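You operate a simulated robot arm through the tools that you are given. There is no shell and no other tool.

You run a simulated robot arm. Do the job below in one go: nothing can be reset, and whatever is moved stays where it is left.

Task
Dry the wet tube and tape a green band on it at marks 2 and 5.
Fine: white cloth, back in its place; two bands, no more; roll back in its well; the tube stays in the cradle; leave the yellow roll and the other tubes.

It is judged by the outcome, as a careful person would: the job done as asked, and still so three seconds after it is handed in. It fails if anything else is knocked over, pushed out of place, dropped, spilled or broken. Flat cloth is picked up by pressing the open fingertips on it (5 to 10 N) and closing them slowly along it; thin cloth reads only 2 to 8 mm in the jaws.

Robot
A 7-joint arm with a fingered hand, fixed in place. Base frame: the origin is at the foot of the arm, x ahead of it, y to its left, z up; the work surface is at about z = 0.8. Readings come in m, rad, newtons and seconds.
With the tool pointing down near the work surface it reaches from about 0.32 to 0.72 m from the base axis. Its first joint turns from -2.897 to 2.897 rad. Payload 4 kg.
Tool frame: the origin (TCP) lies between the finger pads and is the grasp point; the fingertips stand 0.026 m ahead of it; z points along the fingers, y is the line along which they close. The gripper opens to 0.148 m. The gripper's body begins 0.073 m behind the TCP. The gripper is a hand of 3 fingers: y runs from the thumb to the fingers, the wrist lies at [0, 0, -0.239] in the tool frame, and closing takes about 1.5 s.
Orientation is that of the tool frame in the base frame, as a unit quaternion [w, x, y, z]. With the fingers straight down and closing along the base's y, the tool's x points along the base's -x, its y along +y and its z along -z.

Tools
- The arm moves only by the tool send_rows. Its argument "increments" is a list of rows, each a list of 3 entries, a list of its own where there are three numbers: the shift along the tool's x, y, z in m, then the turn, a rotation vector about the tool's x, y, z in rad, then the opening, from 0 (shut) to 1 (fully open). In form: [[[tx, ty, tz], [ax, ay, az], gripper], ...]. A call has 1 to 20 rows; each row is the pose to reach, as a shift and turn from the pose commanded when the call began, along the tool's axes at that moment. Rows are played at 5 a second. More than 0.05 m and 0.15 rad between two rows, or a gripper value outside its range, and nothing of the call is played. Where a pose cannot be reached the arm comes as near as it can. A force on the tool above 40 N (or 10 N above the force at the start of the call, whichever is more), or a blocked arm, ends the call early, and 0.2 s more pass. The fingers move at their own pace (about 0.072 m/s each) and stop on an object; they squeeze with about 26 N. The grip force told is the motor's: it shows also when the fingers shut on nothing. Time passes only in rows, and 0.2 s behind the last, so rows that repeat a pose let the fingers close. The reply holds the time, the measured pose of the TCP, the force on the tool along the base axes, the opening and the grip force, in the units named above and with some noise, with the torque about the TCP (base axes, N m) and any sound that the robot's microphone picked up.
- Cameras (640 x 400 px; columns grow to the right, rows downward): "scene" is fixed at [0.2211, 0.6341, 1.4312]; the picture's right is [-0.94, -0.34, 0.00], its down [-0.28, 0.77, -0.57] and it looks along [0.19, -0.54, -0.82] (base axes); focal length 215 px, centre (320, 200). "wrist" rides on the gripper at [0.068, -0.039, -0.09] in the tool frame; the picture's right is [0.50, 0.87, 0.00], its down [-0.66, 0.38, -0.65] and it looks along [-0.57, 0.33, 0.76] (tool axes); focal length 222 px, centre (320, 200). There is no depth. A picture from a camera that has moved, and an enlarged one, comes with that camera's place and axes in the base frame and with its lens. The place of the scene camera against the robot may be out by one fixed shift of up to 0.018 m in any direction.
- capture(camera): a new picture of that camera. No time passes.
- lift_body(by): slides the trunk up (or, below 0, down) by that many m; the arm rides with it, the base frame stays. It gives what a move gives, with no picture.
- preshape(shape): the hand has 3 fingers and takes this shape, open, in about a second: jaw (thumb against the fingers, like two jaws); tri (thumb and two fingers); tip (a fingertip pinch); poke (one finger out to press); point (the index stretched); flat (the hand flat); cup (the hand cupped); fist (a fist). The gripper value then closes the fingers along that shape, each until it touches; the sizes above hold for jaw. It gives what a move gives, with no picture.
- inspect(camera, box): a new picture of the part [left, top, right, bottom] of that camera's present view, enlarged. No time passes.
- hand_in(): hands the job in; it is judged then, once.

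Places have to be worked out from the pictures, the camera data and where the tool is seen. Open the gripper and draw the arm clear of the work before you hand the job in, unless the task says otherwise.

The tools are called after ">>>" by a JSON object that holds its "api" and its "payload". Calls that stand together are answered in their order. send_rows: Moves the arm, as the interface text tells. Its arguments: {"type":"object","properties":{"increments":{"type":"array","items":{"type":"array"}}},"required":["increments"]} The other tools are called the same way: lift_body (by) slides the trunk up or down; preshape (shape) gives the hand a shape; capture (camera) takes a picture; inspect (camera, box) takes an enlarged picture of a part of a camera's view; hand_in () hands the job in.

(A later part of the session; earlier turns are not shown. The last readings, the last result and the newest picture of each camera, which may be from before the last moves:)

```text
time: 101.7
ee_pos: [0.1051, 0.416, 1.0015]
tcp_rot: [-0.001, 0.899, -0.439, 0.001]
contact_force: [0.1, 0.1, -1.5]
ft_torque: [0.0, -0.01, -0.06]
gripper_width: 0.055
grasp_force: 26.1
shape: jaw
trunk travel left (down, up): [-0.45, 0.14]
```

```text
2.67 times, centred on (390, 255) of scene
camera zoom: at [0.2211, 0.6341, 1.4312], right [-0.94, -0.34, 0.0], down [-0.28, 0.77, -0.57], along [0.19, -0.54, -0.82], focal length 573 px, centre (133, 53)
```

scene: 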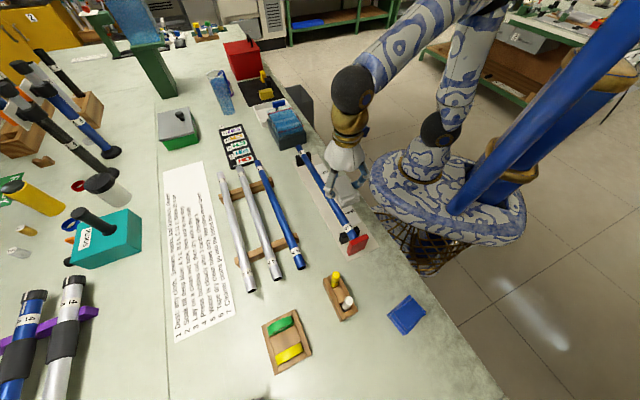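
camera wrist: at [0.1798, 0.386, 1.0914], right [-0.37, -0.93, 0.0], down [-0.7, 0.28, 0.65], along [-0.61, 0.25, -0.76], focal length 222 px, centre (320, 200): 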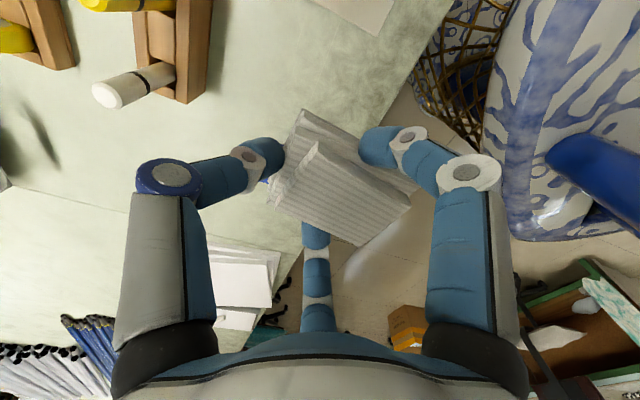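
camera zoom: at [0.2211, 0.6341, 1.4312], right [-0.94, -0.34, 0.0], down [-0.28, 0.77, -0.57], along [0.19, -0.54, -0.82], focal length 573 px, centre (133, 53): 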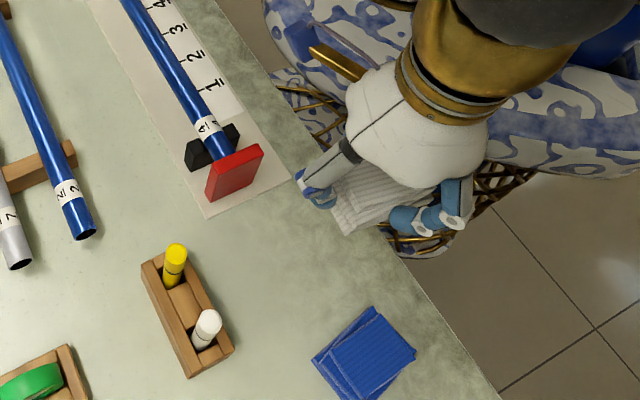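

The cloth is over its old place in its old orientation. Lowering it to just above the table.

>>> {"api": "send_rows", "payload": {"increments": [[[0.0025, -0.0032, 0.03], [0, 0, 0], 0.25], [[0.0025, -0.0032, 0.07], [0, 0, 0], 0.25], [[0.0025, -0.0032, 0.11], [0, 0, 0], 0.25], [[0.0025, -0.0032, 0.14], [0, 0, 0], 0.25], [[0.0025, -0.0032, 0.155], [0, 0, 0], 0.25], [[0.0025, -0.0032, 0.16], [0, 0, 0], 0.25]]}}

>>> {"api": "capture", "payload": {"camera": "wrist"}}

>>> {"api": "inspect", "payload": {"camera": "scene", "box": [310, 200, 470, 320]}}

```text
time: 103.1
ee_pos: [0.1113, 0.416, 0.8416]
tcp_rot: [-0.001, 0.898, -0.439, 0.0]
contact_force: [0.1, 0.1, -1.0]
ft_torque: [0.04, -0.02, -0.01]
gripper_width: 0.055
grasp_force: 25.4
shape: jaw
trunk travel left (down, up): [-0.45, 0.14]
```

```text
taken
camera wrist: at [0.1846, 0.387, 0.9315], right [-0.38, -0.93, 0.0], down [-0.7, 0.28, 0.65], along [-0.61, 0.25, -0.76], focal length 222 px, centre (320, 200)
```

wrist: 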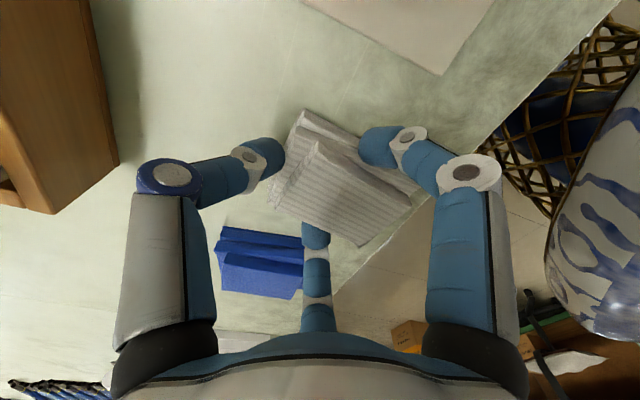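

```text
3.33 times, centred on (390, 260) of scene
camera zoom: at [0.2211, 0.6341, 1.4312], right [-0.94, -0.34, 0.0], down [-0.28, 0.77, -0.57], along [0.19, -0.54, -0.82], focal length 716 px, centre (87, 0)
```

zoom: 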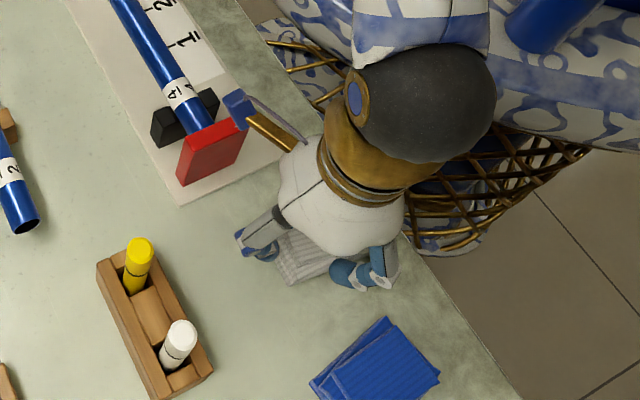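

Position matches the original footprint. Lowering the last millimetres until I feel the table.

>>> {"api": "send_rows", "payload": {"increments": [[[0, 0, 0.002], [0, 0, 0], 0.25], [[0, 0, 0.004], [0, 0, 0], 0.25], [[0, 0, 0.0055], [0, 0, 0], 0.25]]}}

```text
time: 103.9
ee_pos: [0.1118, 0.4169, 0.836]
tcp_rot: [-0.002, 0.899, -0.438, 0.0]
contact_force: [0.4, -1.4, 0.9]
ft_torque: [0.08, -0.01, -0.01]
gripper_width: 0.0551
grasp_force: 26.2
shape: jaw
trunk travel left (down, up): [-0.45, 0.14]
```

Just starting to touch at 0.836. One more millimetre, then open gently.

>>> {"api": "send_rows", "payload": {"increments": [[[0, 0, 0.0008], [0, 0, 0], 0.25], [[0, 0, 0.0014], [0, 0, 0], 0.25]]}}

```text
time: 104.5
ee_pos: [0.1103, 0.4159, 0.8348]
tcp_rot: [-0.001, 0.899, -0.438, 0.0]
contact_force: [1.4, 0.7, 15.4]
ft_torque: [0.11, 0.05, 0.02]
gripper_width: 0.055
grasp_force: 26.5
shape: jaw
trunk travel left (down, up): [-0.45, 0.14]
```

The cloth is seated on the table (15 N). Opening the fingers gradually.

>>> {"api": "send_rows", "payload": {"increments": [[[0, 0, -0.0008], [0, 0, 0], 0.38], [[0, 0, -0.0008], [0, 0, 0], 0.42], [[0, 0, -0.0008], [0, 0, 0], 0.48], [[0, 0, -0.0008], [0, 0, 0], 0.55], [[0, 0, -0.0008], [0, 0, 0], 0.6], [[0, 0, -0.0008], [0, 0, 0], 0.6]]}}

>>> {"api": "capture", "payload": {"camera": "wrist"}}

```text
time: 105.9
ee_pos: [0.1107, 0.4149, 0.8354]
tcp_rot: [-0.001, 0.899, -0.437, -0.001]
contact_force: [1.0, 0.5, -0.6]
ft_torque: [0.01, -0.02, -0.01]
gripper_width: 0.0882
grasp_force: 0.1
shape: jaw
trunk travel left (down, up): [-0.45, 0.14]
```

```text
taken
camera wrist: at [0.1845, 0.3864, 0.9249], right [-0.37, -0.93, 0.0], down [-0.7, 0.28, 0.65], along [-0.61, 0.25, -0.76], focal length 222 px, centre (320, 200)
```

wrist: 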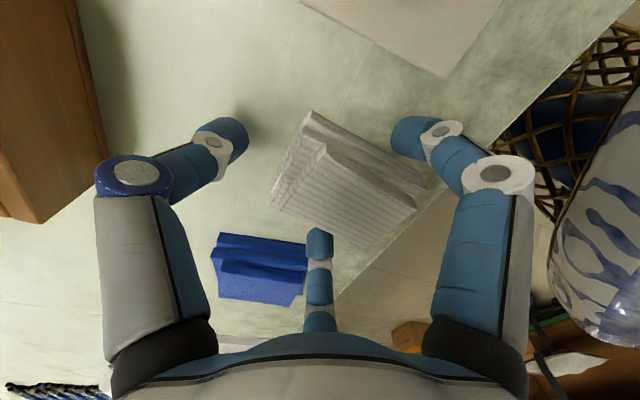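

Released, all fingers free of the cloth. Lifting straight up and checking where it lies.

>>> {"api": "send_rows", "payload": {"increments": [[[0, 0, -0.02], [0, 0, 0], 0.65], [[0, 0, -0.06], [0, 0, 0], 0.65], [[0, 0, -0.1], [0, 0, 0], 0.65], [[0, 0, -0.14], [0, 0, 0], 0.65], [[0, 0, -0.18], [0, 0, 0], 0.65], [[0, 0, -0.18], [0, 0, 0], 0.65]]}}

>>> {"api": "capture", "payload": {"camera": "wrist"}}

>>> {"api": "inspect", "payload": {"camera": "scene", "box": [250, 250, 440, 380]}}

```text
time: 107.3
ee_pos: [0.1122, 0.4149, 1.0147]
tcp_rot: [-0.001, 0.899, -0.438, 0.0]
contact_force: [-0.3, -0.5, 0.0]
ft_torque: [-0.01, 0.0, -0.01]
gripper_width: 0.0961
grasp_force: 0.0
shape: jaw
trunk travel left (down, up): [-0.45, 0.14]
```

```text
taken
camera wrist: at [0.1846, 0.386, 1.1055], right [-0.37, -0.93, 0.0], down [-0.7, 0.28, 0.65], along [-0.61, 0.25, -0.76], focal length 222 px, centre (320, 200)
```

wrist: 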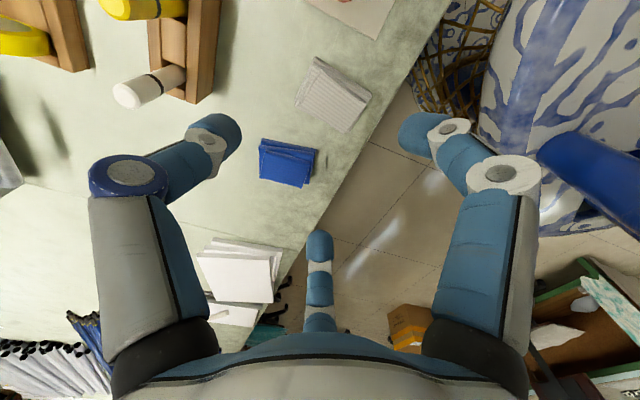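

```text
3.08 times, centred on (345, 315) of scene
camera zoom: at [0.2211, 0.6341, 1.4312], right [-0.94, -0.34, 0.0], down [-0.28, 0.77, -0.57], along [0.19, -0.54, -0.82], focal length 661 px, centre (243, -154)
```

zoom: 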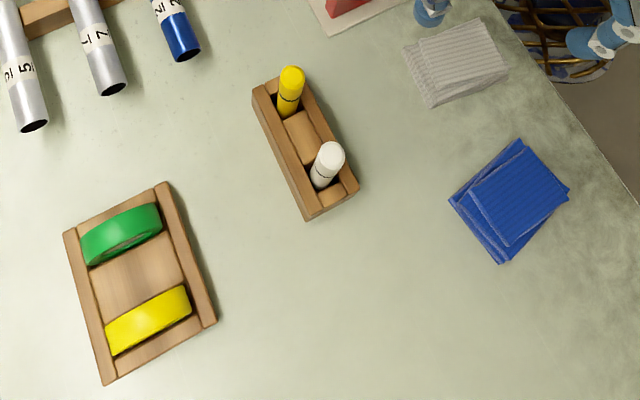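

The cloth lies exactly as it did at the start. Next the green roll: it stands on edge in the tray near (0.326, 0.636), its axis along ~135°. I'll turn the hand to y=135° and move toward the tray for a closer look.

>>> {"api": "send_rows", "payload": {"increments": [[[0, -0.02, 0], [0, 0, 0.14], 0.65], [[0, -0.045, 0], [0, 0, 0.28], 0.65], [[0, -0.07, 0], [0, 0, 0.42], 0.65], [[0, -0.095, 0], [0, 0, 0.56], 0.65], [[0, -0.12, 0], [0, 0, 0.7], 0.65], [[0, -0.145, 0], [0, 0, 0.84], 0.65], [[0, -0.17, 0], [0, 0, 0.98], 0.65], [[0, -0.195, 0], [0, 0, 1.12], 0.65], [[0, -0.22, 0], [0, 0, 1.26], 0.65], [[0.0015, -0.2374, 0], [0, 0, 1.38], 0.65], [[0.0015, -0.2374, 0], [0, 0, 1.449], 0.65], [[0.0015, -0.2374, 0], [0, 0, 1.449], 0.65]]}}

>>> {"api": "capture", "payload": {"camera": "wrist"}}

>>> {"api": "inspect", "payload": {"camera": "scene", "box": [250, 290, 330, 380]}}

```text
time: 109.9
ee_pos: [0.2994, 0.5598, 1.015]
tcp_rot: [0.001, -0.383, 0.924, 0.0]
contact_force: [-0.4, -0.3, -0.3]
ft_torque: [0.01, 0.01, 0.02]
gripper_width: 0.0957
grasp_force: 0.0
shape: jaw
trunk travel left (down, up): [-0.45, 0.14]
```

```text
taken
camera wrist: at [0.2797, 0.4856, 1.105], right [-0.97, 0.26, 0.0], down [0.2, 0.73, 0.66], along [0.17, 0.63, -0.76], focal length 222 px, centre (320, 200)
```

wrist: 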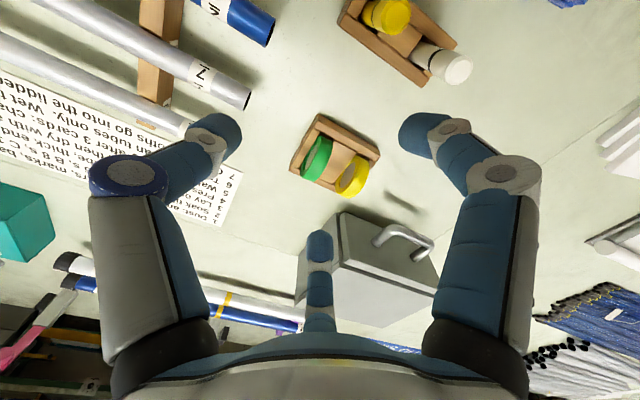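

```text
4.44 times, centred on (290, 335) of scene
camera zoom: at [0.2211, 0.6341, 1.4312], right [-0.94, -0.34, 0.0], down [-0.28, 0.77, -0.57], along [0.19, -0.54, -0.82], focal length 955 px, centre (453, -400)
```

zoom: 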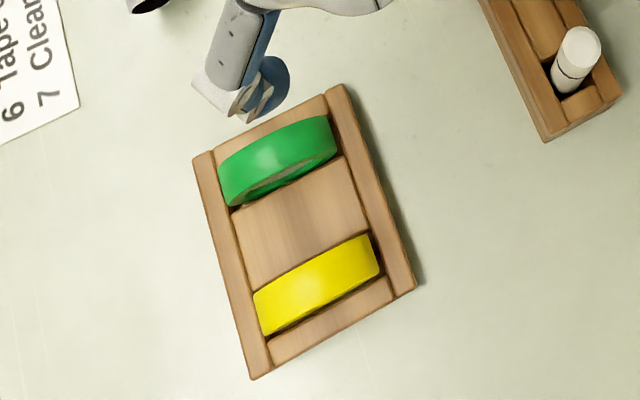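

I'll zoom the wrist camera on the tray to measure the roll.

>>> {"api": "inspect", "payload": {"camera": "wrist", "box": [280, 100, 400, 205]}}

```text
3.81 times, centred on (340, 152) of wrist
camera zoom: at [0.2797, 0.4856, 1.105], right [-0.97, 0.26, 0.0], down [0.2, 0.73, 0.66], along [0.17, 0.63, -0.76], focal length 846 px, centre (244, 381)
```

zoom: 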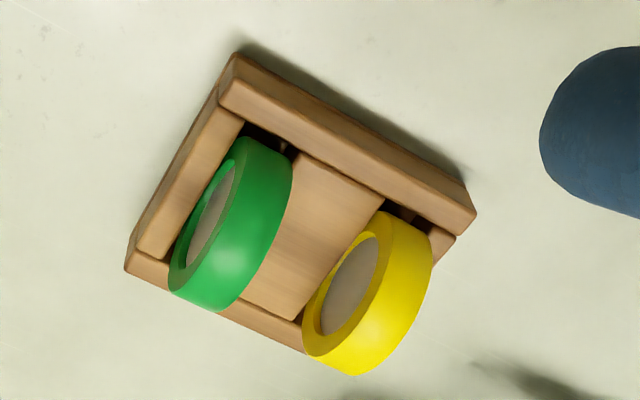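

The green roll stands at about (0.324, 0.636), ~6.5 cm across, 2 cm wide, top near z≈0.87, in a tight slot. I'll pinch it by its flat faces near the top: going above it with a moderate opening.

>>> {"api": "send_rows", "payload": {"increments": [[[-0.0236, 0.0158, 0], [0, 0, 0], 0.55], [[-0.0472, 0.0316, 0], [0, 0, 0], 0.5], [[-0.0708, 0.0475, 0], [0, 0, 0], 0.45], [[-0.0708, 0.0475, 0.03], [0, 0, 0], 0.45], [[-0.0708, 0.0475, 0.065], [0, 0, 0], 0.45], [[-0.0708, 0.0475, 0.065], [0, 0, 0], 0.45]]}}

>>> {"api": "capture", "payload": {"camera": "wrist"}}

>>> {"api": "inspect", "payload": {"camera": "scene", "box": [240, 270, 340, 390]}}

```text
time: 111.3
ee_pos: [0.2964, 0.6001, 0.9353]
tcp_rot: [0.003, -0.384, 0.924, 0.002]
contact_force: [0.3, -0.5, -0.5]
ft_torque: [-0.02, -0.03, 0.01]
gripper_width: 0.0669
grasp_force: 0.0
shape: jaw
out of reach, approached as far as the arm can: row 1, 2, 3, 4, 5, 6
trunk travel left (down, up): [-0.45, 0.14]
```

```text
taken
camera wrist: at [0.2789, 0.5256, 1.025], right [-0.97, 0.26, 0.0], down [0.19, 0.73, 0.66], along [0.17, 0.63, -0.75], focal length 222 px, centre (320, 200)
```

wrist: 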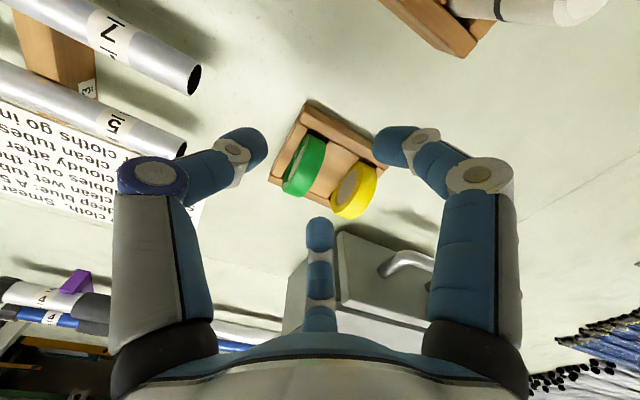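

```text
3.33 times, centred on (290, 330) of scene
camera zoom: at [0.2211, 0.6341, 1.4312], right [-0.94, -0.34, 0.0], down [-0.28, 0.77, -0.57], along [0.19, -0.54, -0.82], focal length 716 px, centre (420, -233)
```

zoom: 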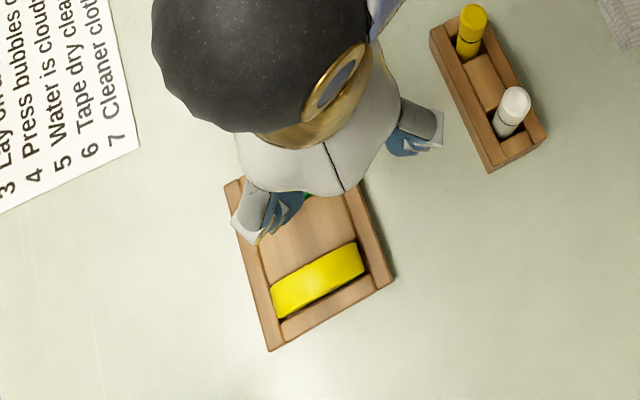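

The arm ran out of reach here at z=0.935. Raising the trunk will lift the shoulder and extend reach at this height, and the arm just rides up from here, so I'll raise it 0.13 m.

>>> {"api": "lift_body", "payload": {"by": 0.13}}

```text
time: 112.9
ee_pos: [0.2975, 0.6009, 1.0665]
tcp_rot: [0.002, -0.383, 0.924, 0.001]
contact_force: [-0.1, -0.2, -0.5]
ft_torque: [0.01, 0.04, -0.02]
gripper_width: 0.0667
grasp_force: 0.1
shape: jaw
trunk travel left (down, up): [-0.58, 0.01]
```

Trunk is up; the hand is at 1.067. I'll lower a little to see where the commanded pose now stands.

>>> {"api": "send_rows", "payload": {"increments": [[[0, 0, 0.03], [0, 0, 0], 0.45], [[0, 0, 0.06], [0, 0, 0], 0.45], [[0, 0, 0.06], [0, 0, 0], 0.45]]}}

```text
time: 113.7
ee_pos: [0.3009, 0.6077, 1.0087]
tcp_rot: [0.001, -0.382, 0.924, 0.002]
contact_force: [0.3, -0.1, 1.0]
ft_torque: [0.02, -0.01, -0.02]
gripper_width: 0.0667
grasp_force: 0.0
shape: jaw
out of reach, approached as far as the arm can: row 2, 3
trunk travel left (down, up): [-0.58, 0.01]
```

Still at its reach limit, but it extends as it comes down. Lowering further to about z=0.95.

>>> {"api": "send_rows", "payload": {"increments": [[[0, 0, 0.02], [0, 0, 0], 0.45], [[0, 0, 0.04], [0, 0, 0], 0.45], [[0, 0, 0.06], [0, 0, 0], 0.45], [[0, 0, 0.06], [0, 0, 0], 0.45]]}}

>>> {"api": "capture", "payload": {"camera": "wrist"}}

```text
time: 114.7
ee_pos: [0.3052, 0.6133, 0.9474]
tcp_rot: [0.001, -0.382, 0.924, 0.002]
contact_force: [0.2, 0.2, -0.8]
ft_torque: [0.04, -0.04, -0.02]
gripper_width: 0.0669
grasp_force: 0.1
shape: jaw
out of reach, approached as far as the arm can: row 2, 3, 4
trunk travel left (down, up): [-0.58, 0.01]
```

```text
taken
camera wrist: at [0.2855, 0.5393, 1.037], right [-0.97, 0.26, 0.0], down [0.2, 0.73, 0.66], along [0.17, 0.63, -0.75], focal length 222 px, centre (320, 200)
```

wrist: 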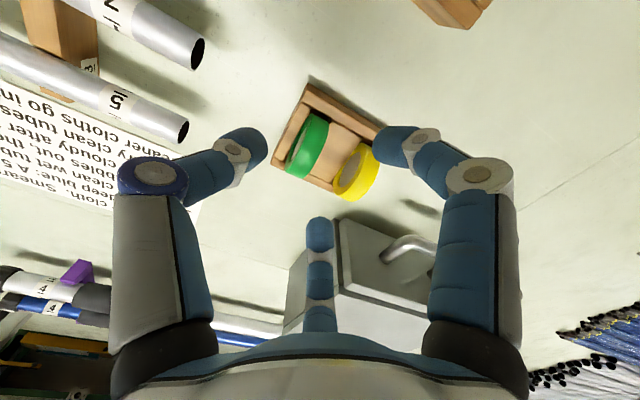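

Vertical reach tops out near r≈0.685, and the roll is at r≈0.713. I'll tilt the hand about its own y axis by 15° so the fingers lean outward in the plane of the roll, which keeps the pinch on the flat faces correct.

>>> {"api": "send_rows", "payload": {"increments": [[[0, 0, 0], [0, -0.13, 0], 0.45], [[0, 0, 0], [0, -0.262, 0], 0.45], [[0, 0, 0], [0, -0.262, 0], 0.45]]}}

>>> {"api": "capture", "payload": {"camera": "wrist"}}

```text
time: 115.5
ee_pos: [0.3222, 0.6678, 0.9508]
tcp_rot: [0.122, -0.379, 0.916, 0.05]
contact_force: [-0.3, -0.8, -1.1]
ft_torque: [0.03, 0.01, 0.0]
gripper_width: 0.0669
grasp_force: 0.0
shape: jaw
out of reach, approached as far as the arm can: row 1, 2, 3
trunk travel left (down, up): [-0.58, 0.01]
```

```text
taken
camera wrist: at [0.2885, 0.5781, 1.0199], right [-0.95, 0.27, -0.13], down [0.06, 0.59, 0.8], along [0.3, 0.76, -0.58], focal length 222 px, centre (320, 200)
```

wrist: 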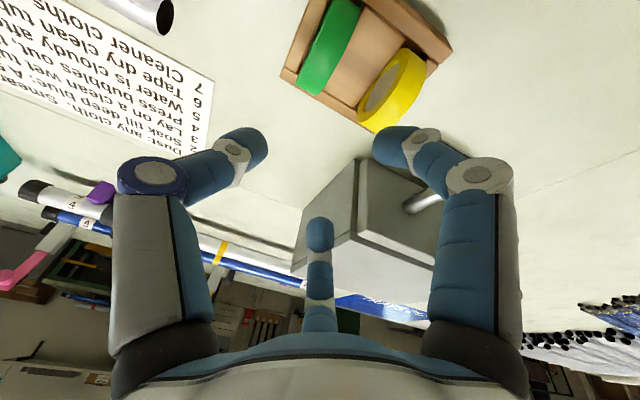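

The commanded point is evidently farther out than the arm can follow. I'll pull the command inward until the pose is reachable so that command and measurement agree again.

>>> {"api": "send_rows", "payload": {"increments": [[[0.02, 0, -0.005], [0, 0, 0], 0.45], [[0.04, 0, -0.01], [0, 0, 0], 0.45], [[0.06, 0, -0.016], [0, 0, 0], 0.45], [[0.06, 0, -0.016], [0, 0, 0], 0.45]]}}

```text
time: 116.5
ee_pos: [0.2978, 0.6756, 0.954]
tcp_rot: [0.122, -0.378, 0.916, 0.051]
contact_force: [0.4, 0.5, 0.2]
ft_torque: [0.03, -0.01, 0.02]
gripper_width: 0.0667
grasp_force: 0.1
shape: jaw
out of reach, approached as far as the arm can: row 1, 2, 3, 4
trunk travel left (down, up): [-0.58, 0.01]
```

The command and the arm still disagree. Before anything else I'll raise the command straight up well clear of the tray, so no surprise descent can happen.

>>> {"api": "send_rows", "payload": {"increments": [[[-0.01, 0, -0.036], [0, 0, 0], 0.45], [[-0.02, 0, -0.073], [0, 0, 0], 0.45], [[-0.03, 0, -0.109], [0, 0, 0], 0.45], [[-0.0388, 0, -0.145], [0, 0, 0], 0.45], [[-0.0388, 0, -0.145], [0, 0, 0], 0.45], [[-0.0388, 0, -0.145], [0, 0, 0], 0.45]]}}

```text
time: 117.9
ee_pos: [0.2967, 0.6513, 1.1023]
tcp_rot: [0.123, -0.379, 0.916, 0.052]
contact_force: [0.8, -0.4, -0.5]
ft_torque: [-0.03, 0.0, 0.02]
gripper_width: 0.0668
grasp_force: 0.1
shape: jaw
out of reach, approached as far as the arm can: row 2, 3, 4, 5, 6
trunk travel left (down, up): [-0.58, 0.01]
```

Now I'm well above everything (z 1.10). I'll pull the command inward until rows are no longer flagged out of reach.

>>> {"api": "send_rows", "payload": {"increments": [[[0.036, 0, -0.01], [0, 0, 0], 0.45], [[0.072, 0, -0.019], [0, 0, 0], 0.45], [[0.109, 0, -0.029], [0, 0, 0], 0.45], [[0.145, 0, -0.0388], [0, 0, 0], 0.45], [[0.145, 0, -0.0388], [0, 0, 0], 0.45], [[0.145, 0, -0.0388], [0, 0, 0], 0.45]]}}

```text
time: 119.3
ee_pos: [0.2168, 0.6569, 1.1387]
tcp_rot: [0.122, -0.379, 0.916, 0.05]
contact_force: [0.0, 0.0, 0.1]
ft_torque: [-0.01, 0.03, -0.01]
gripper_width: 0.0668
grasp_force: 0.1
shape: jaw
out of reach, approached as far as the arm can: row 1, 2, 3, 4, 5, 6
trunk travel left (down, up): [-0.58, 0.01]
```

Strange: the arm moves only sideways, as if stuck fully stretched. I'll look at the arm's posture from the scene camera.

>>> {"api": "capture", "payload": {"camera": "scene"}}

>>> {"api": "capture", "payload": {"camera": "wrist"}}

```text
taken
```

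scene: 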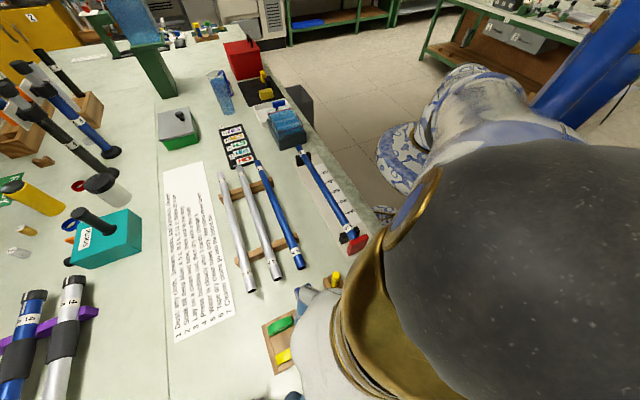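

```text
taken
camera wrist: at [0.1826, 0.5668, 1.2075], right [-0.95, 0.27, -0.13], down [0.06, 0.59, 0.8], along [0.3, 0.76, -0.58], focal length 222 px, centre (320, 200)
```

wrist: 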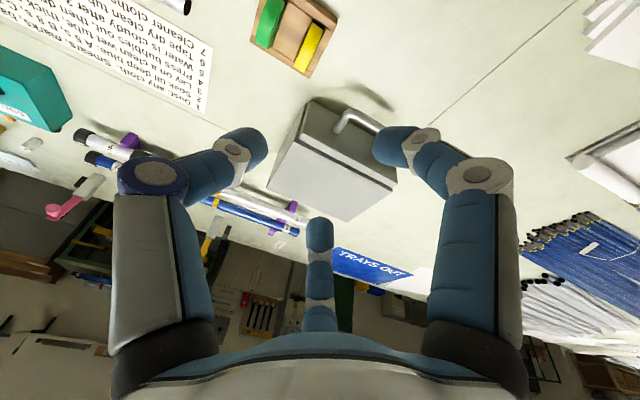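

The arm seems stuck near full stretch with the outward lean. I'll undo the lean and raise at the same time, to get the elbow to bend again.

>>> {"api": "send_rows", "payload": {"increments": [[[0, 0, -0.04], [0, 0.08, 0], 0.45], [[0, 0, -0.08], [0, 0.17, 0], 0.45], [[0, 0, -0.1], [0, 0.262, 0], 0.45], [[0, 0, -0.1], [0, 0.262, 0], 0.45], [[0, 0, -0.1], [0, 0.262, 0], 0.45]]}}

```text
time: 120.5
ee_pos: [0.185, 0.5794, 1.2068]
tcp_rot: [0.001, -0.383, 0.924, 0.001]
contact_force: [-0.9, -0.3, 0.5]
ft_torque: [0.01, 0.01, -0.01]
gripper_width: 0.0667
grasp_force: 0.0
shape: jaw
out of reach, approached as far as the arm can: row 1, 2, 3, 4, 5
trunk travel left (down, up): [-0.58, 0.01]
```

Still stretched, though it followed upward. I'll hold the command for a couple of seconds to see whether the arm settles inward.

>>> {"api": "send_rows", "payload": {"increments": [[[0, 0, 0], [0, 0, 0], 0.45], [[0, 0, 0], [0, 0, 0], 0.45], [[0, 0, 0], [0, 0, 0], 0.45], [[0, 0, 0], [0, 0, 0], 0.45], [[0, 0, 0], [0, 0, 0], 0.45]]}}

```text
time: 121.7
ee_pos: [0.1847, 0.5805, 1.208]
tcp_rot: [0.002, -0.383, 0.924, 0.001]
contact_force: [0.1, -0.6, 0.0]
ft_torque: [0.03, 0.0, 0.0]
gripper_width: 0.0668
grasp_force: 0.1
shape: jaw
trunk travel left (down, up): [-0.58, 0.01]
```

The command now equals the actual pose. I'll try small inward steps with the hand vertical to see if the elbow bends.

>>> {"api": "send_rows", "payload": {"increments": [[[0.005, -0.002, 0], [0, 0, 0], 0.45], [[0.01, -0.004, 0], [0, 0, 0], 0.45], [[0.02, -0.008, 0], [0, 0, 0], 0.45], [[0.03, -0.012, 0], [0, 0, 0], 0.45], [[0.03, -0.012, 0], [0, 0, 0], 0.45]]}}

```text
time: 122.9
ee_pos: [0.1741, 0.5506, 1.2067]
tcp_rot: [0.002, -0.383, 0.924, 0.002]
contact_force: [0.4, -0.2, -0.7]
ft_torque: [0.01, 0.02, -0.03]
gripper_width: 0.0667
grasp_force: 0.0
shape: jaw
trunk travel left (down, up): [-0.58, 0.01]
```

It follows again once the elbow is slightly bent – full stretch was the trap. I'll move to a comfortable radius, lean the hand there first (20°), and only then extend toward the roll, staying short of full stretch.

>>> {"api": "send_rows", "payload": {"increments": [[[-0.015, -0.012, 0.03], [0, 0, 0], 0.45], [[-0.03, -0.024, 0.06], [0, 0, 0], 0.45], [[-0.045, -0.037, 0.09], [0, 0, 0], 0.45], [[-0.06, -0.049, 0.12], [0, 0, 0], 0.45], [[-0.0747, -0.0609, 0.157], [0, 0, 0], 0.45], [[-0.0747, -0.0609, 0.157], [0, -0.12, 0], 0.45], [[-0.0747, -0.0609, 0.157], [0, -0.24, 0], 0.45], [[-0.0747, -0.0609, 0.157], [0, -0.349, 0], 0.45], [[-0.0747, -0.0609, 0.157], [0, -0.349, 0], 0.45]]}}

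>>> {"api": "capture", "payload": {"camera": "wrist"}}

```text
time: 124.9
ee_pos: [0.272, 0.56, 1.0493]
tcp_rot: [0.163, -0.376, 0.91, 0.068]
contact_force: [-0.1, -0.3, 0.2]
ft_torque: [0.02, 0.02, 0.0]
gripper_width: 0.0668
grasp_force: 0.1
shape: jaw
trunk travel left (down, up): [-0.58, 0.01]
```

```text
taken
camera wrist: at [0.2338, 0.4667, 1.1104], right [-0.94, 0.28, -0.17], down [0.01, 0.54, 0.84], along [0.33, 0.79, -0.51], focal length 222 px, centre (320, 200)
```

wrist: 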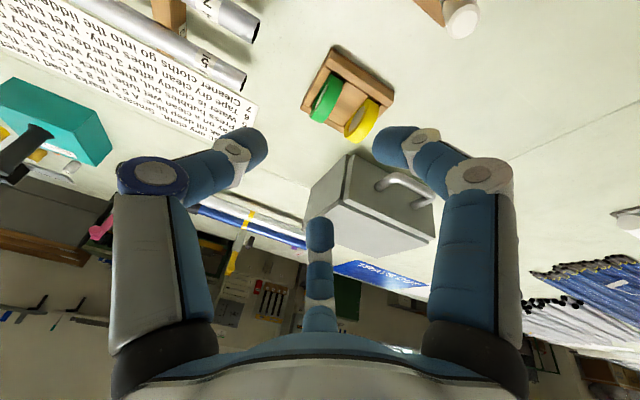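

The leaned pose works fine here. Now extending to above the roll: (0.306, 0.633, 0.94).

>>> {"api": "send_rows", "payload": {"increments": [[[-0.0083, 0.007, 0.0323], [0, 0, 0], 0.45], [[-0.0166, 0.0139, 0.0646], [0, 0, 0], 0.45], [[-0.0249, 0.0209, 0.0968], [0, 0, 0], 0.45], [[-0.0332, 0.0278, 0.1291], [0, 0, 0], 0.45], [[-0.0332, 0.0278, 0.1291], [0, 0, 0], 0.45]]}}

>>> {"api": "capture", "payload": {"camera": "wrist"}}

>>> {"api": "inspect", "payload": {"camera": "scene", "box": [240, 270, 340, 390]}}

```text
time: 126.1
ee_pos: [0.3045, 0.6346, 0.9408]
tcp_rot: [0.162, -0.377, 0.909, 0.068]
contact_force: [0.5, 0.0, -0.1]
ft_torque: [-0.01, -0.01, 0.03]
gripper_width: 0.0667
grasp_force: 0.1
shape: jaw
trunk travel left (down, up): [-0.58, 0.01]
```

```text
taken
camera wrist: at [0.2666, 0.5404, 1.0023], right [-0.94, 0.28, -0.17], down [0.01, 0.54, 0.84], along [0.33, 0.79, -0.51], focal length 222 px, centre (320, 200)
```

wrist: 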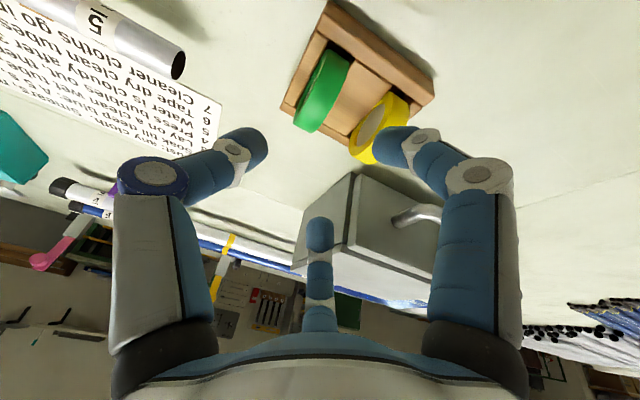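

```text
3.33 times, centred on (290, 330) of scene
camera zoom: at [0.2211, 0.6341, 1.4312], right [-0.94, -0.34, 0.0], down [-0.28, 0.77, -0.57], along [0.19, -0.54, -0.82], focal length 716 px, centre (420, -233)
```

zoom: 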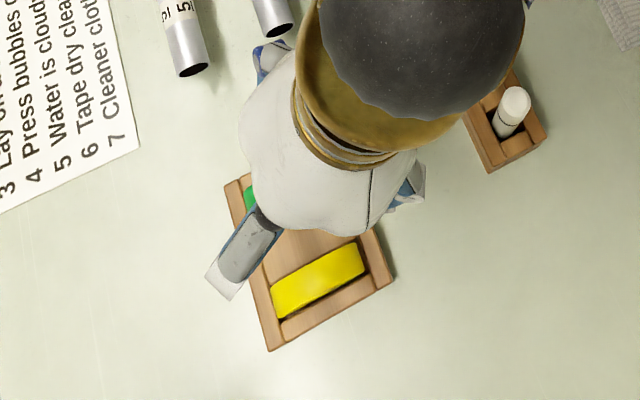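

I'll zoom on the tray from this closer viewpoint to refine the roll's position.

>>> {"api": "inspect", "payload": {"camera": "wrist", "box": [260, 0, 460, 180]}}

```text
2.22 times, centred on (360, 90) of wrist
camera zoom: at [0.2666, 0.5404, 1.0023], right [-0.94, 0.28, -0.17], down [0.01, 0.54, 0.84], along [0.33, 0.79, -0.51], focal length 494 px, centre (231, 444)
```

zoom: 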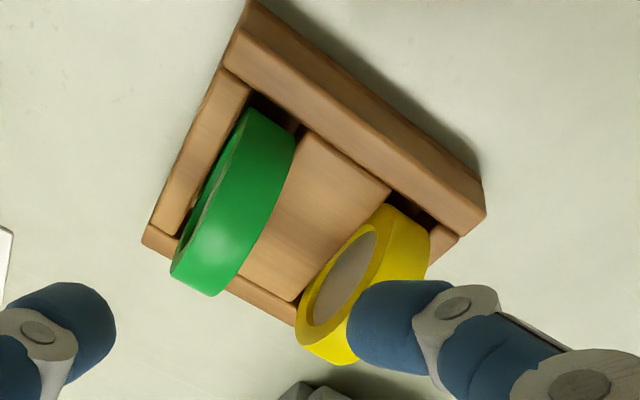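

The roll centre checks out at about (0.325, 0.635, 0.836), radius ~3.3 cm, and tray walls are only ~2 cm high. Lowering so the fingertips straddle the upper part of the roll.

>>> {"api": "send_rows", "payload": {"increments": [[[0.0055, -0.001, 0.0155], [0, 0, 0], 0.45], [[0.011, -0.002, 0.031], [0, 0, 0], 0.45], [[0.0165, -0.003, 0.0466], [0, 0, 0], 0.45], [[0.0221, -0.0037, 0.0621], [0, 0, 0], 0.45], [[0.0221, -0.0037, 0.0621], [0, 0, 0], 0.45]]}}

>>> {"api": "capture", "payload": {"camera": "wrist"}}

>>> {"api": "inspect", "payload": {"camera": "wrist", "box": [200, 60, 440, 260]}}

```text
time: 127.3
ee_pos: [0.3078, 0.6316, 0.874]
tcp_rot: [0.162, -0.376, 0.91, 0.068]
contact_force: [0.3, 0.9, -0.9]
ft_torque: [0.02, -0.01, -0.01]
gripper_width: 0.0666
grasp_force: 0.0
shape: jaw
trunk travel left (down, up): [-0.58, 0.01]
```

```text
taken
camera wrist: at [0.2693, 0.5386, 0.9356], right [-0.94, 0.28, -0.17], down [0.01, 0.54, 0.84], along [0.33, 0.79, -0.51], focal length 222 px, centre (320, 200)
```

wrist: 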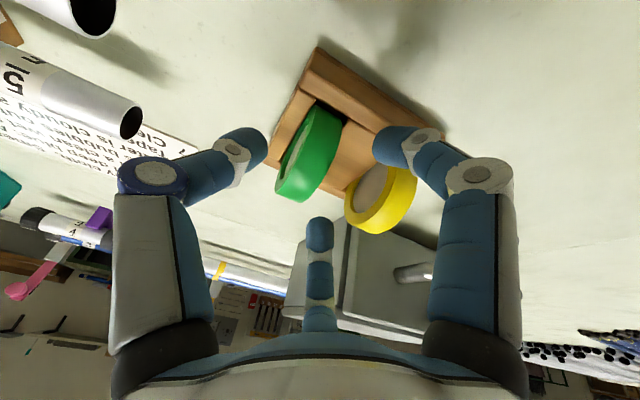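

```text
2.00 times, centred on (320, 160) of wrist
camera zoom: at [0.2693, 0.5386, 0.9356], right [-0.94, 0.28, -0.17], down [0.01, 0.54, 0.84], along [0.33, 0.79, -0.51], focal length 444 px, centre (320, 280)
```

zoom: 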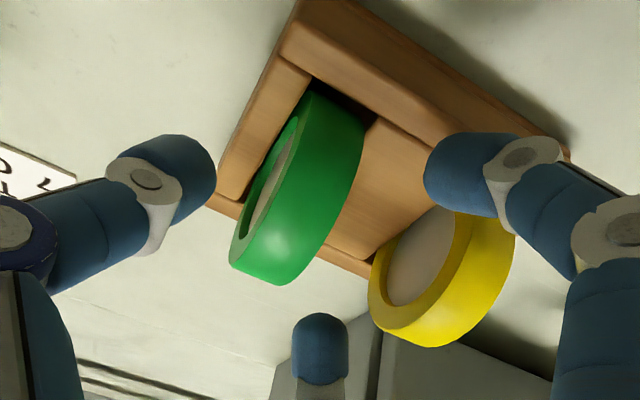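

Fingers straddle the green roll well: thumb on its outer face, two fingers on the yellow side. I'll go 2 mm deeper and close slowly.

>>> {"api": "send_rows", "payload": {"increments": [[[0, 0, 0.002], [0, 0, 0], 0.4], [[0, 0, 0.002], [0, 0, 0], 0.35], [[0, 0, 0.002], [0, 0, 0], 0.31], [[0, 0, 0.002], [0, 0, 0], 0.28], [[0, 0, 0.002], [0, 0, 0], 0.25]]}}

>>> {"api": "inspect", "payload": {"camera": "wrist", "box": [200, 60, 440, 260]}}

```text
time: 128.5
ee_pos: [0.3072, 0.6323, 0.872]
tcp_rot: [0.162, -0.376, 0.91, 0.069]
contact_force: [0.3, -0.1, 0.1]
ft_torque: [-0.01, 0.0, 0.0]
gripper_width: 0.037
grasp_force: 0.0
shape: jaw
trunk travel left (down, up): [-0.58, 0.01]
```

```text
2.00 times, centred on (320, 160) of wrist
camera zoom: at [0.2699, 0.5389, 0.9336], right [-0.94, 0.28, -0.17], down [0.01, 0.54, 0.84], along [0.33, 0.79, -0.51], focal length 444 px, centre (320, 280)
```

zoom: 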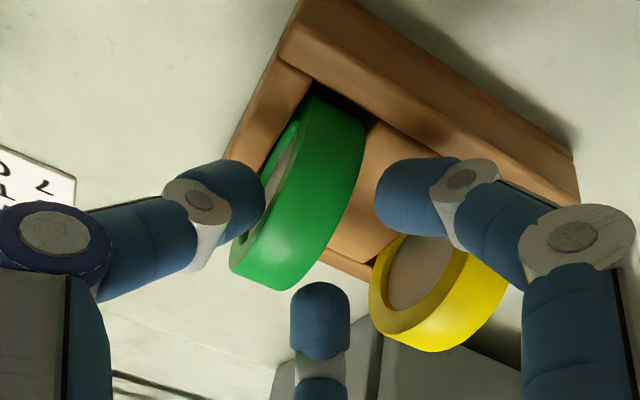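

No contact yet at 37 mm; thumb is nearly at the face. Continuing to close.

>>> {"api": "send_rows", "payload": {"increments": [[[0, 0, 0], [0, 0, 0], 0.22], [[0, 0, 0], [0, 0, 0], 0.19], [[0, 0, 0], [0, 0, 0], 0.16], [[0, 0, 0], [0, 0, 0], 0.13]]}}

>>> {"api": "inspect", "payload": {"camera": "wrist", "box": [200, 60, 440, 260]}}

```text
time: 129.5
ee_pos: [0.3079, 0.6332, 0.873]
tcp_rot: [0.163, -0.376, 0.91, 0.068]
contact_force: [1.3, 0.0, 1.5]
ft_torque: [0.01, 0.01, 0.04]
gripper_width: 0.0202
grasp_force: 0.0
shape: jaw
trunk travel left (down, up): [-0.58, 0.01]
```

```text
2.00 times, centred on (320, 160) of wrist
camera zoom: at [0.2701, 0.5387, 0.9338], right [-0.94, 0.28, -0.17], down [0.01, 0.54, 0.84], along [0.33, 0.79, -0.51], focal length 444 px, centre (320, 280)
```

zoom: 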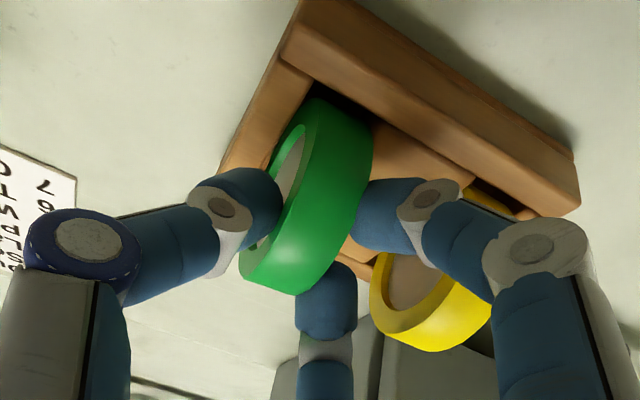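

All three tips are right at the faces (20 mm). Closing the rest of the way to clamp.

>>> {"api": "send_rows", "payload": {"increments": [[[0, 0, 0], [0, 0, 0], 0.11], [[0, 0, 0], [0, 0, 0], 0.09], [[0, 0, 0], [0, 0, 0], 0.06], [[0, 0, 0], [0, 0, 0], 0.03], [[0, 0, 0], [0, 0, 0], 0.0], [[0, 0, 0], [0, 0, 0], 0.0]]}}

>>> {"api": "inspect", "payload": {"camera": "wrist", "box": [200, 60, 440, 260]}}

```text
time: 130.9
ee_pos: [0.3081, 0.6334, 0.8716]
tcp_rot: [0.162, -0.376, 0.91, 0.067]
contact_force: [3.0, -2.8, -1.6]
ft_torque: [-0.12, -0.08, -0.07]
gripper_width: 0.016
grasp_force: 25.3
shape: jaw
trunk travel left (down, up): [-0.58, 0.01]
```

```text
2.00 times, centred on (320, 160) of wrist
camera zoom: at [0.2703, 0.5388, 0.9335], right [-0.94, 0.28, -0.17], down [0.01, 0.54, 0.84], along [0.33, 0.79, -0.51], focal length 444 px, centre (320, 280)
```

zoom: 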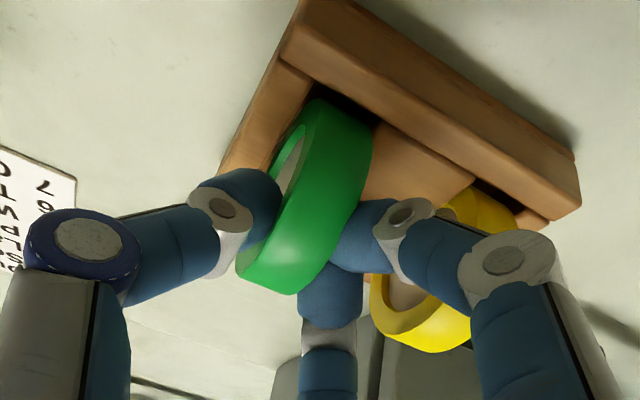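

Clamped with 25 N at 16 mm. Lifting straight up 2–4 cm and checking that the roll comes along.

>>> {"api": "send_rows", "payload": {"increments": [[[-0.0017, 0, -0.0047], [0, 0, 0], 0.0], [[-0.0035, 0, -0.0094], [0, 0, 0], 0.0], [[-0.007, 0, -0.0188], [0, 0, 0], 0.0], [[-0.0104, 0, -0.0282], [0, 0, 0], 0.0], [[-0.0139, 0, -0.0376], [0, 0, 0], 0.0], [[-0.0139, 0, -0.0376], [0, 0, 0], 0.0]]}}

>>> {"api": "capture", "payload": {"camera": "wrist"}}

>>> {"api": "inspect", "payload": {"camera": "scene", "box": [240, 270, 340, 390]}}

```text
time: 132.3
ee_pos: [0.3095, 0.6326, 0.9132]
tcp_rot: [0.163, -0.376, 0.909, 0.069]
contact_force: [0.8, 0.1, -0.3]
ft_torque: [0.0, 0.02, 0.02]
gripper_width: 0.0162
grasp_force: 26.5
shape: jaw
trunk travel left (down, up): [-0.58, 0.01]
```

```text
taken
camera wrist: at [0.2708, 0.5387, 0.9736], right [-0.94, 0.28, -0.17], down [0.01, 0.54, 0.84], along [0.33, 0.79, -0.51], focal length 222 px, centre (320, 200)
```

wrist: 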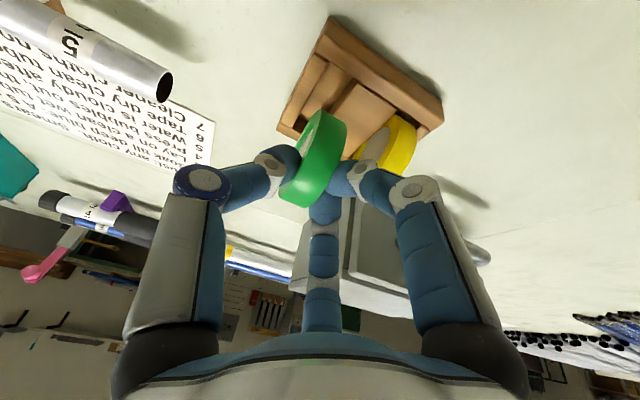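

```text
3.33 times, centred on (290, 330) of scene
camera zoom: at [0.2211, 0.6341, 1.4312], right [-0.94, -0.34, 0.0], down [-0.28, 0.77, -0.57], along [0.19, -0.54, -0.82], focal length 716 px, centre (420, -233)
```

zoom: 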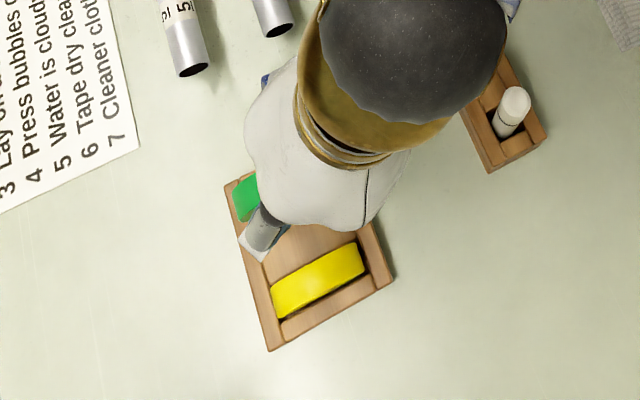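

The green roll is out of its well and firmly held. I'll raise and pull inward (still leaning) before standing the hand upright again.

>>> {"api": "send_rows", "payload": {"increments": [[[-0.0087, 0, -0.0235], [0, 0, 0], 0.0], [[-0.0174, 0, -0.047], [0, 0, 0], 0.0], [[0.0061, 0, -0.0557], [0, 0, 0], 0.0], [[0.0295, 0, -0.0644], [0, 0, 0], 0.0], [[0.053, 0, -0.0731], [0, 0, 0], 0.0], [[0.0765, 0, -0.0818], [0, 0, 0], 0.0], [[0.0765, 0, -0.0818], [0, 0, 0], 0.0]]}}

```text
time: 133.9
ee_pos: [0.2385, 0.5633, 0.9634]
tcp_rot: [0.163, -0.376, 0.91, 0.069]
contact_force: [0.4, 0.5, -1.1]
ft_torque: [0.01, 0.0, -0.03]
gripper_width: 0.016
grasp_force: 26.0
shape: jaw
trunk travel left (down, up): [-0.58, 0.01]
```

Now raising 8 cm and standing the hand upright, keeping the roll clear of the pens.

>>> {"api": "send_rows", "payload": {"increments": [[[-0.0139, 0, -0.0376], [0, 0, 0], 0.0], [[-0.0278, 0, -0.0751], [0, 0, 0], 0.0], [[-0.0278, 0, -0.0751], [0, 0.12, 0], 0.0], [[-0.0278, 0, -0.0751], [0, 0.24, 0], 0.0], [[-0.0278, 0, -0.0751], [0, 0.349, 0], 0.0], [[-0.0278, 0, -0.0751], [0, 0.349, 0], 0.0]]}}

>>> {"api": "capture", "payload": {"camera": "wrist"}}

>>> {"api": "inspect", "payload": {"camera": "wrist", "box": [220, 80, 420, 240]}}

>>> {"api": "inspect", "payload": {"camera": "scene", "box": [240, 260, 360, 390]}}

```text
time: 135.3
ee_pos: [0.2382, 0.5613, 1.0423]
tcp_rot: [0.001, -0.382, 0.924, 0.002]
contact_force: [-0.2, -0.1, -0.3]
ft_torque: [0.0, -0.02, 0.01]
gripper_width: 0.0159
grasp_force: 25.8
shape: jaw
trunk travel left (down, up): [-0.58, 0.01]
```

```text
taken
camera wrist: at [0.2202, 0.4857, 1.1318], right [-0.97, 0.26, 0.0], down [0.2, 0.73, 0.66], along [0.17, 0.63, -0.75], focal length 222 px, centre (320, 200)
```

wrist: 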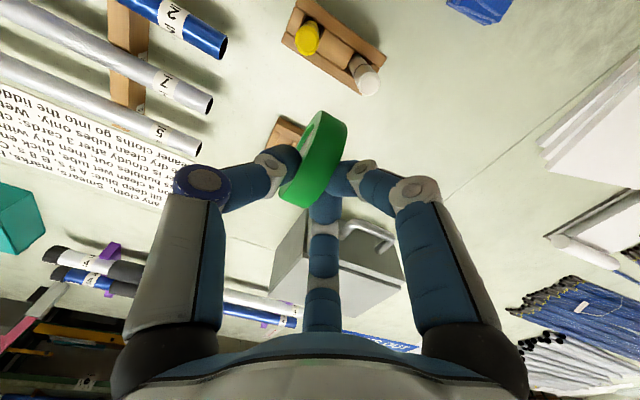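

```text
2.50 times, centred on (320, 160) of wrist
camera zoom: at [0.2202, 0.4857, 1.1318], right [-0.97, 0.26, 0.0], down [0.2, 0.73, 0.66], along [0.17, 0.63, -0.75], focal length 555 px, centre (320, 300)
```

zoom: 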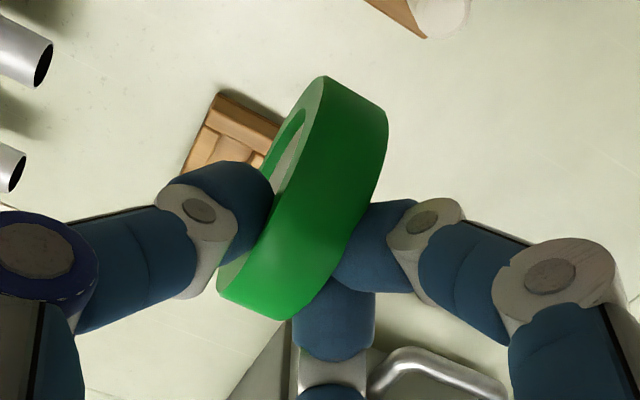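

```text
3.08 times, centred on (300, 325) of scene
camera zoom: at [0.2211, 0.6341, 1.4312], right [-0.94, -0.34, 0.0], down [-0.28, 0.77, -0.57], along [0.19, -0.54, -0.82], focal length 661 px, centre (382, -185)
```

zoom: 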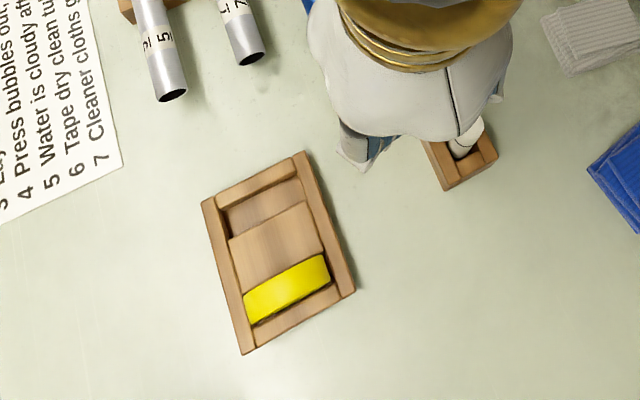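

The roll hangs square in the hand: its mid-plane is about 5 mm thumb-side of the TCP and its rim bottom ~6.8 cm below it. From the ticks, mark 2 is at about (0.330, 0.251) on the tube and mark 5 at (0.437, 0.146). Moving high over mark 2.

>>> {"api": "send_rows", "payload": {"increments": [[[0.0195, -0.0351, 0], [0, 0, 0], 0.0], [[0.0389, -0.0702, 0], [0, 0, 0], 0.0], [[0.0584, -0.1052, 0], [0, 0, 0], 0.0], [[0.0778, -0.1403, 0], [0, 0, 0], 0.0], [[0.0973, -0.1754, 0], [0, 0, 0], 0.0], [[0.1167, -0.2105, 0], [0, 0, 0], 0.0], [[0.1362, -0.2455, 0], [0, 0, 0], 0.0], [[0.1556, -0.2806, 0], [0, 0, 0], 0.0], [[0.1556, -0.2806, 0], [0, 0, 0], 0.0]]}}

>>> {"api": "capture", "payload": {"camera": "wrist"}}

>>> {"api": "inspect", "payload": {"camera": "scene", "box": [280, 130, 400, 260]}}

```text
time: 137.3
ee_pos: [0.3256, 0.2515, 1.0425]
tcp_rot: [0.002, -0.383, 0.924, 0.001]
contact_force: [-0.3, 0.4, -0.7]
ft_torque: [0.02, 0.02, -0.01]
gripper_width: 0.0158
grasp_force: 26.4
shape: jaw
trunk travel left (down, up): [-0.58, 0.01]
```

```text
taken
camera wrist: at [0.3066, 0.1774, 1.1315], right [-0.97, 0.26, 0.0], down [0.19, 0.73, 0.66], along [0.17, 0.64, -0.75], focal length 222 px, centre (320, 200)
```

wrist: 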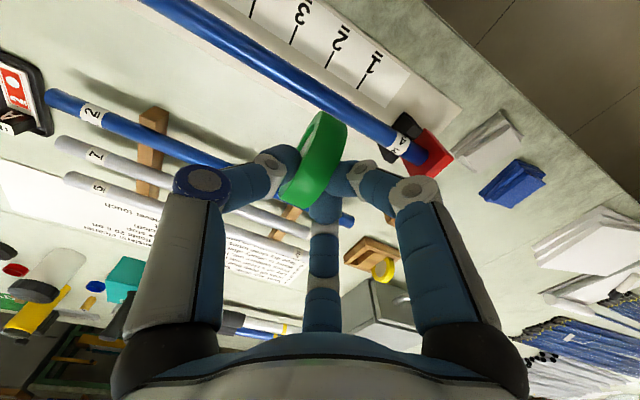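

```text
3.08 times, centred on (340, 195) of scene
camera zoom: at [0.2211, 0.6341, 1.4312], right [-0.94, -0.34, 0.0], down [-0.28, 0.77, -0.57], along [0.19, -0.54, -0.82], focal length 661 px, centre (258, 215)
```

zoom: 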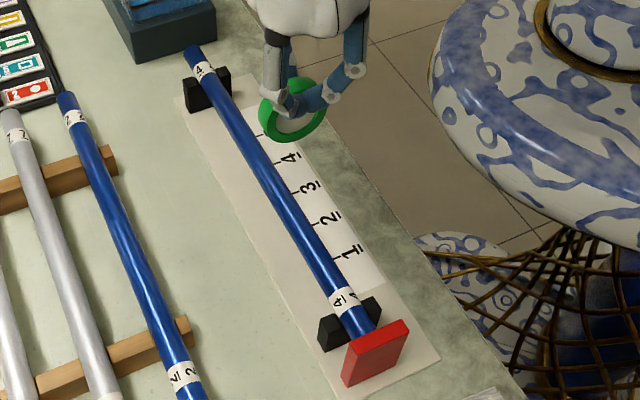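

Roll is above the tube region. Lowering to z≈0.96 (rim ~2 cm above the tube) to check alignment with mark 2.

>>> {"api": "send_rows", "payload": {"increments": [[[0, 0.001, 0.025], [0, 0, 0], 0.0], [[0, 0.0015, 0.05], [0, 0, 0], 0.0], [[0, 0.0015, 0.08], [0, 0, 0], 0.0], [[0, 0.0015, 0.08], [0, 0, 0], 0.0]]}}

>>> {"api": "capture", "payload": {"camera": "wrist"}}

>>> {"api": "inspect", "payload": {"camera": "wrist", "box": [200, 0, 440, 220]}}

>>> {"api": "inspect", "payload": {"camera": "scene", "box": [300, 160, 370, 240]}}

```text
time: 138.3
ee_pos: [0.3263, 0.2548, 0.9625]
tcp_rot: [0.002, -0.383, 0.924, 0.002]
contact_force: [0.3, 0.0, -0.5]
ft_torque: [0.0, 0.0, -0.02]
gripper_width: 0.0157
grasp_force: 26.2
shape: jaw
trunk travel left (down, up): [-0.58, 0.01]
```

```text
taken
camera wrist: at [0.3061, 0.1794, 1.0521], right [-0.97, 0.26, 0.0], down [0.19, 0.73, 0.66], along [0.17, 0.64, -0.75], focal length 222 px, centre (320, 200)
```

wrist: 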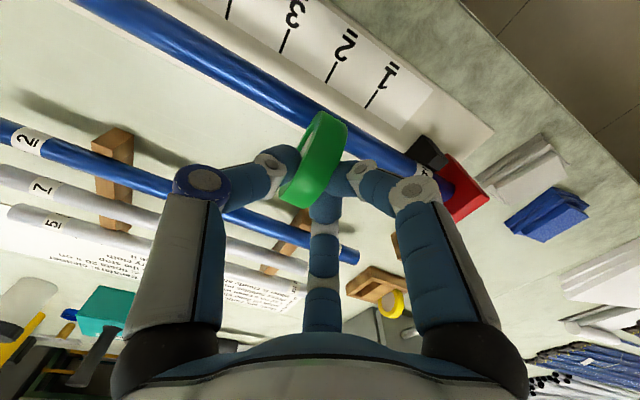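

```text
1.82 times, centred on (320, 110) of wrist
camera zoom: at [0.3061, 0.1794, 1.0521], right [-0.97, 0.26, 0.0], down [0.19, 0.73, 0.66], along [0.17, 0.64, -0.75], focal length 404 px, centre (320, 364)
```

zoom: 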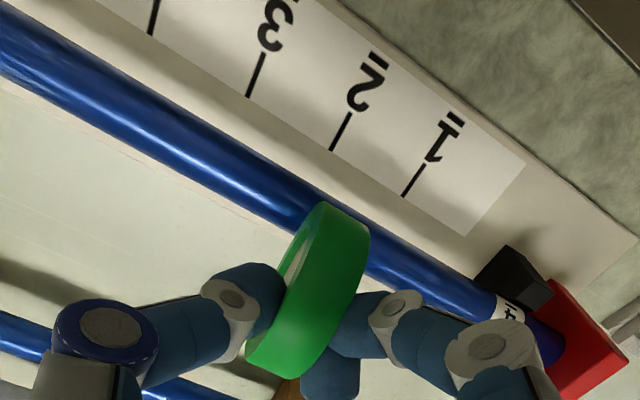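

```text
5.00 times, centred on (335, 200) of scene
camera zoom: at [0.2211, 0.6341, 1.4312], right [-0.94, -0.34, 0.0], down [-0.28, 0.77, -0.57], along [0.19, -0.54, -0.82], focal length 1074 px, centre (245, 200)
```

zoom: 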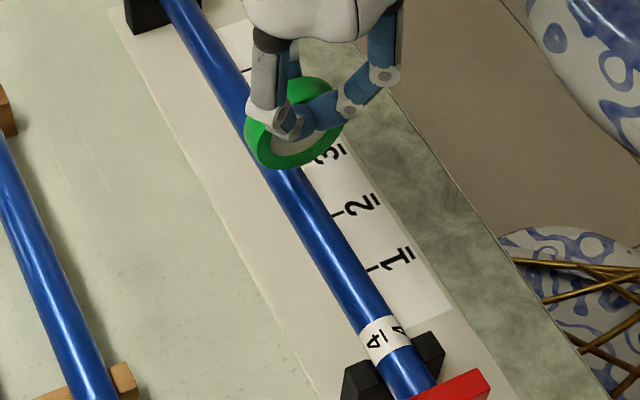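

Alignment is good: the roll's mid-plane is at s≈0.120 versus mark 2 at s≈0.121. Descending to just above contact.

>>> {"api": "send_rows", "payload": {"increments": [[[0, 0, 0.01], [0, 0, 0], 0.0], [[0, 0, 0.018], [0, 0, 0], 0.0], [[0, 0, 0.021], [0, 0, 0], 0.0], [[0, 0, 0.023], [0, 0, 0], 0.0]]}}

```text
time: 139.3
ee_pos: [0.3261, 0.2543, 0.9384]
tcp_rot: [0.002, -0.381, 0.925, 0.002]
contact_force: [0.2, 0.6, 0.4]
ft_torque: [0.03, 0.01, -0.02]
gripper_width: 0.0159
grasp_force: 25.9
shape: jaw
trunk travel left (down, up): [-0.58, 0.01]
```

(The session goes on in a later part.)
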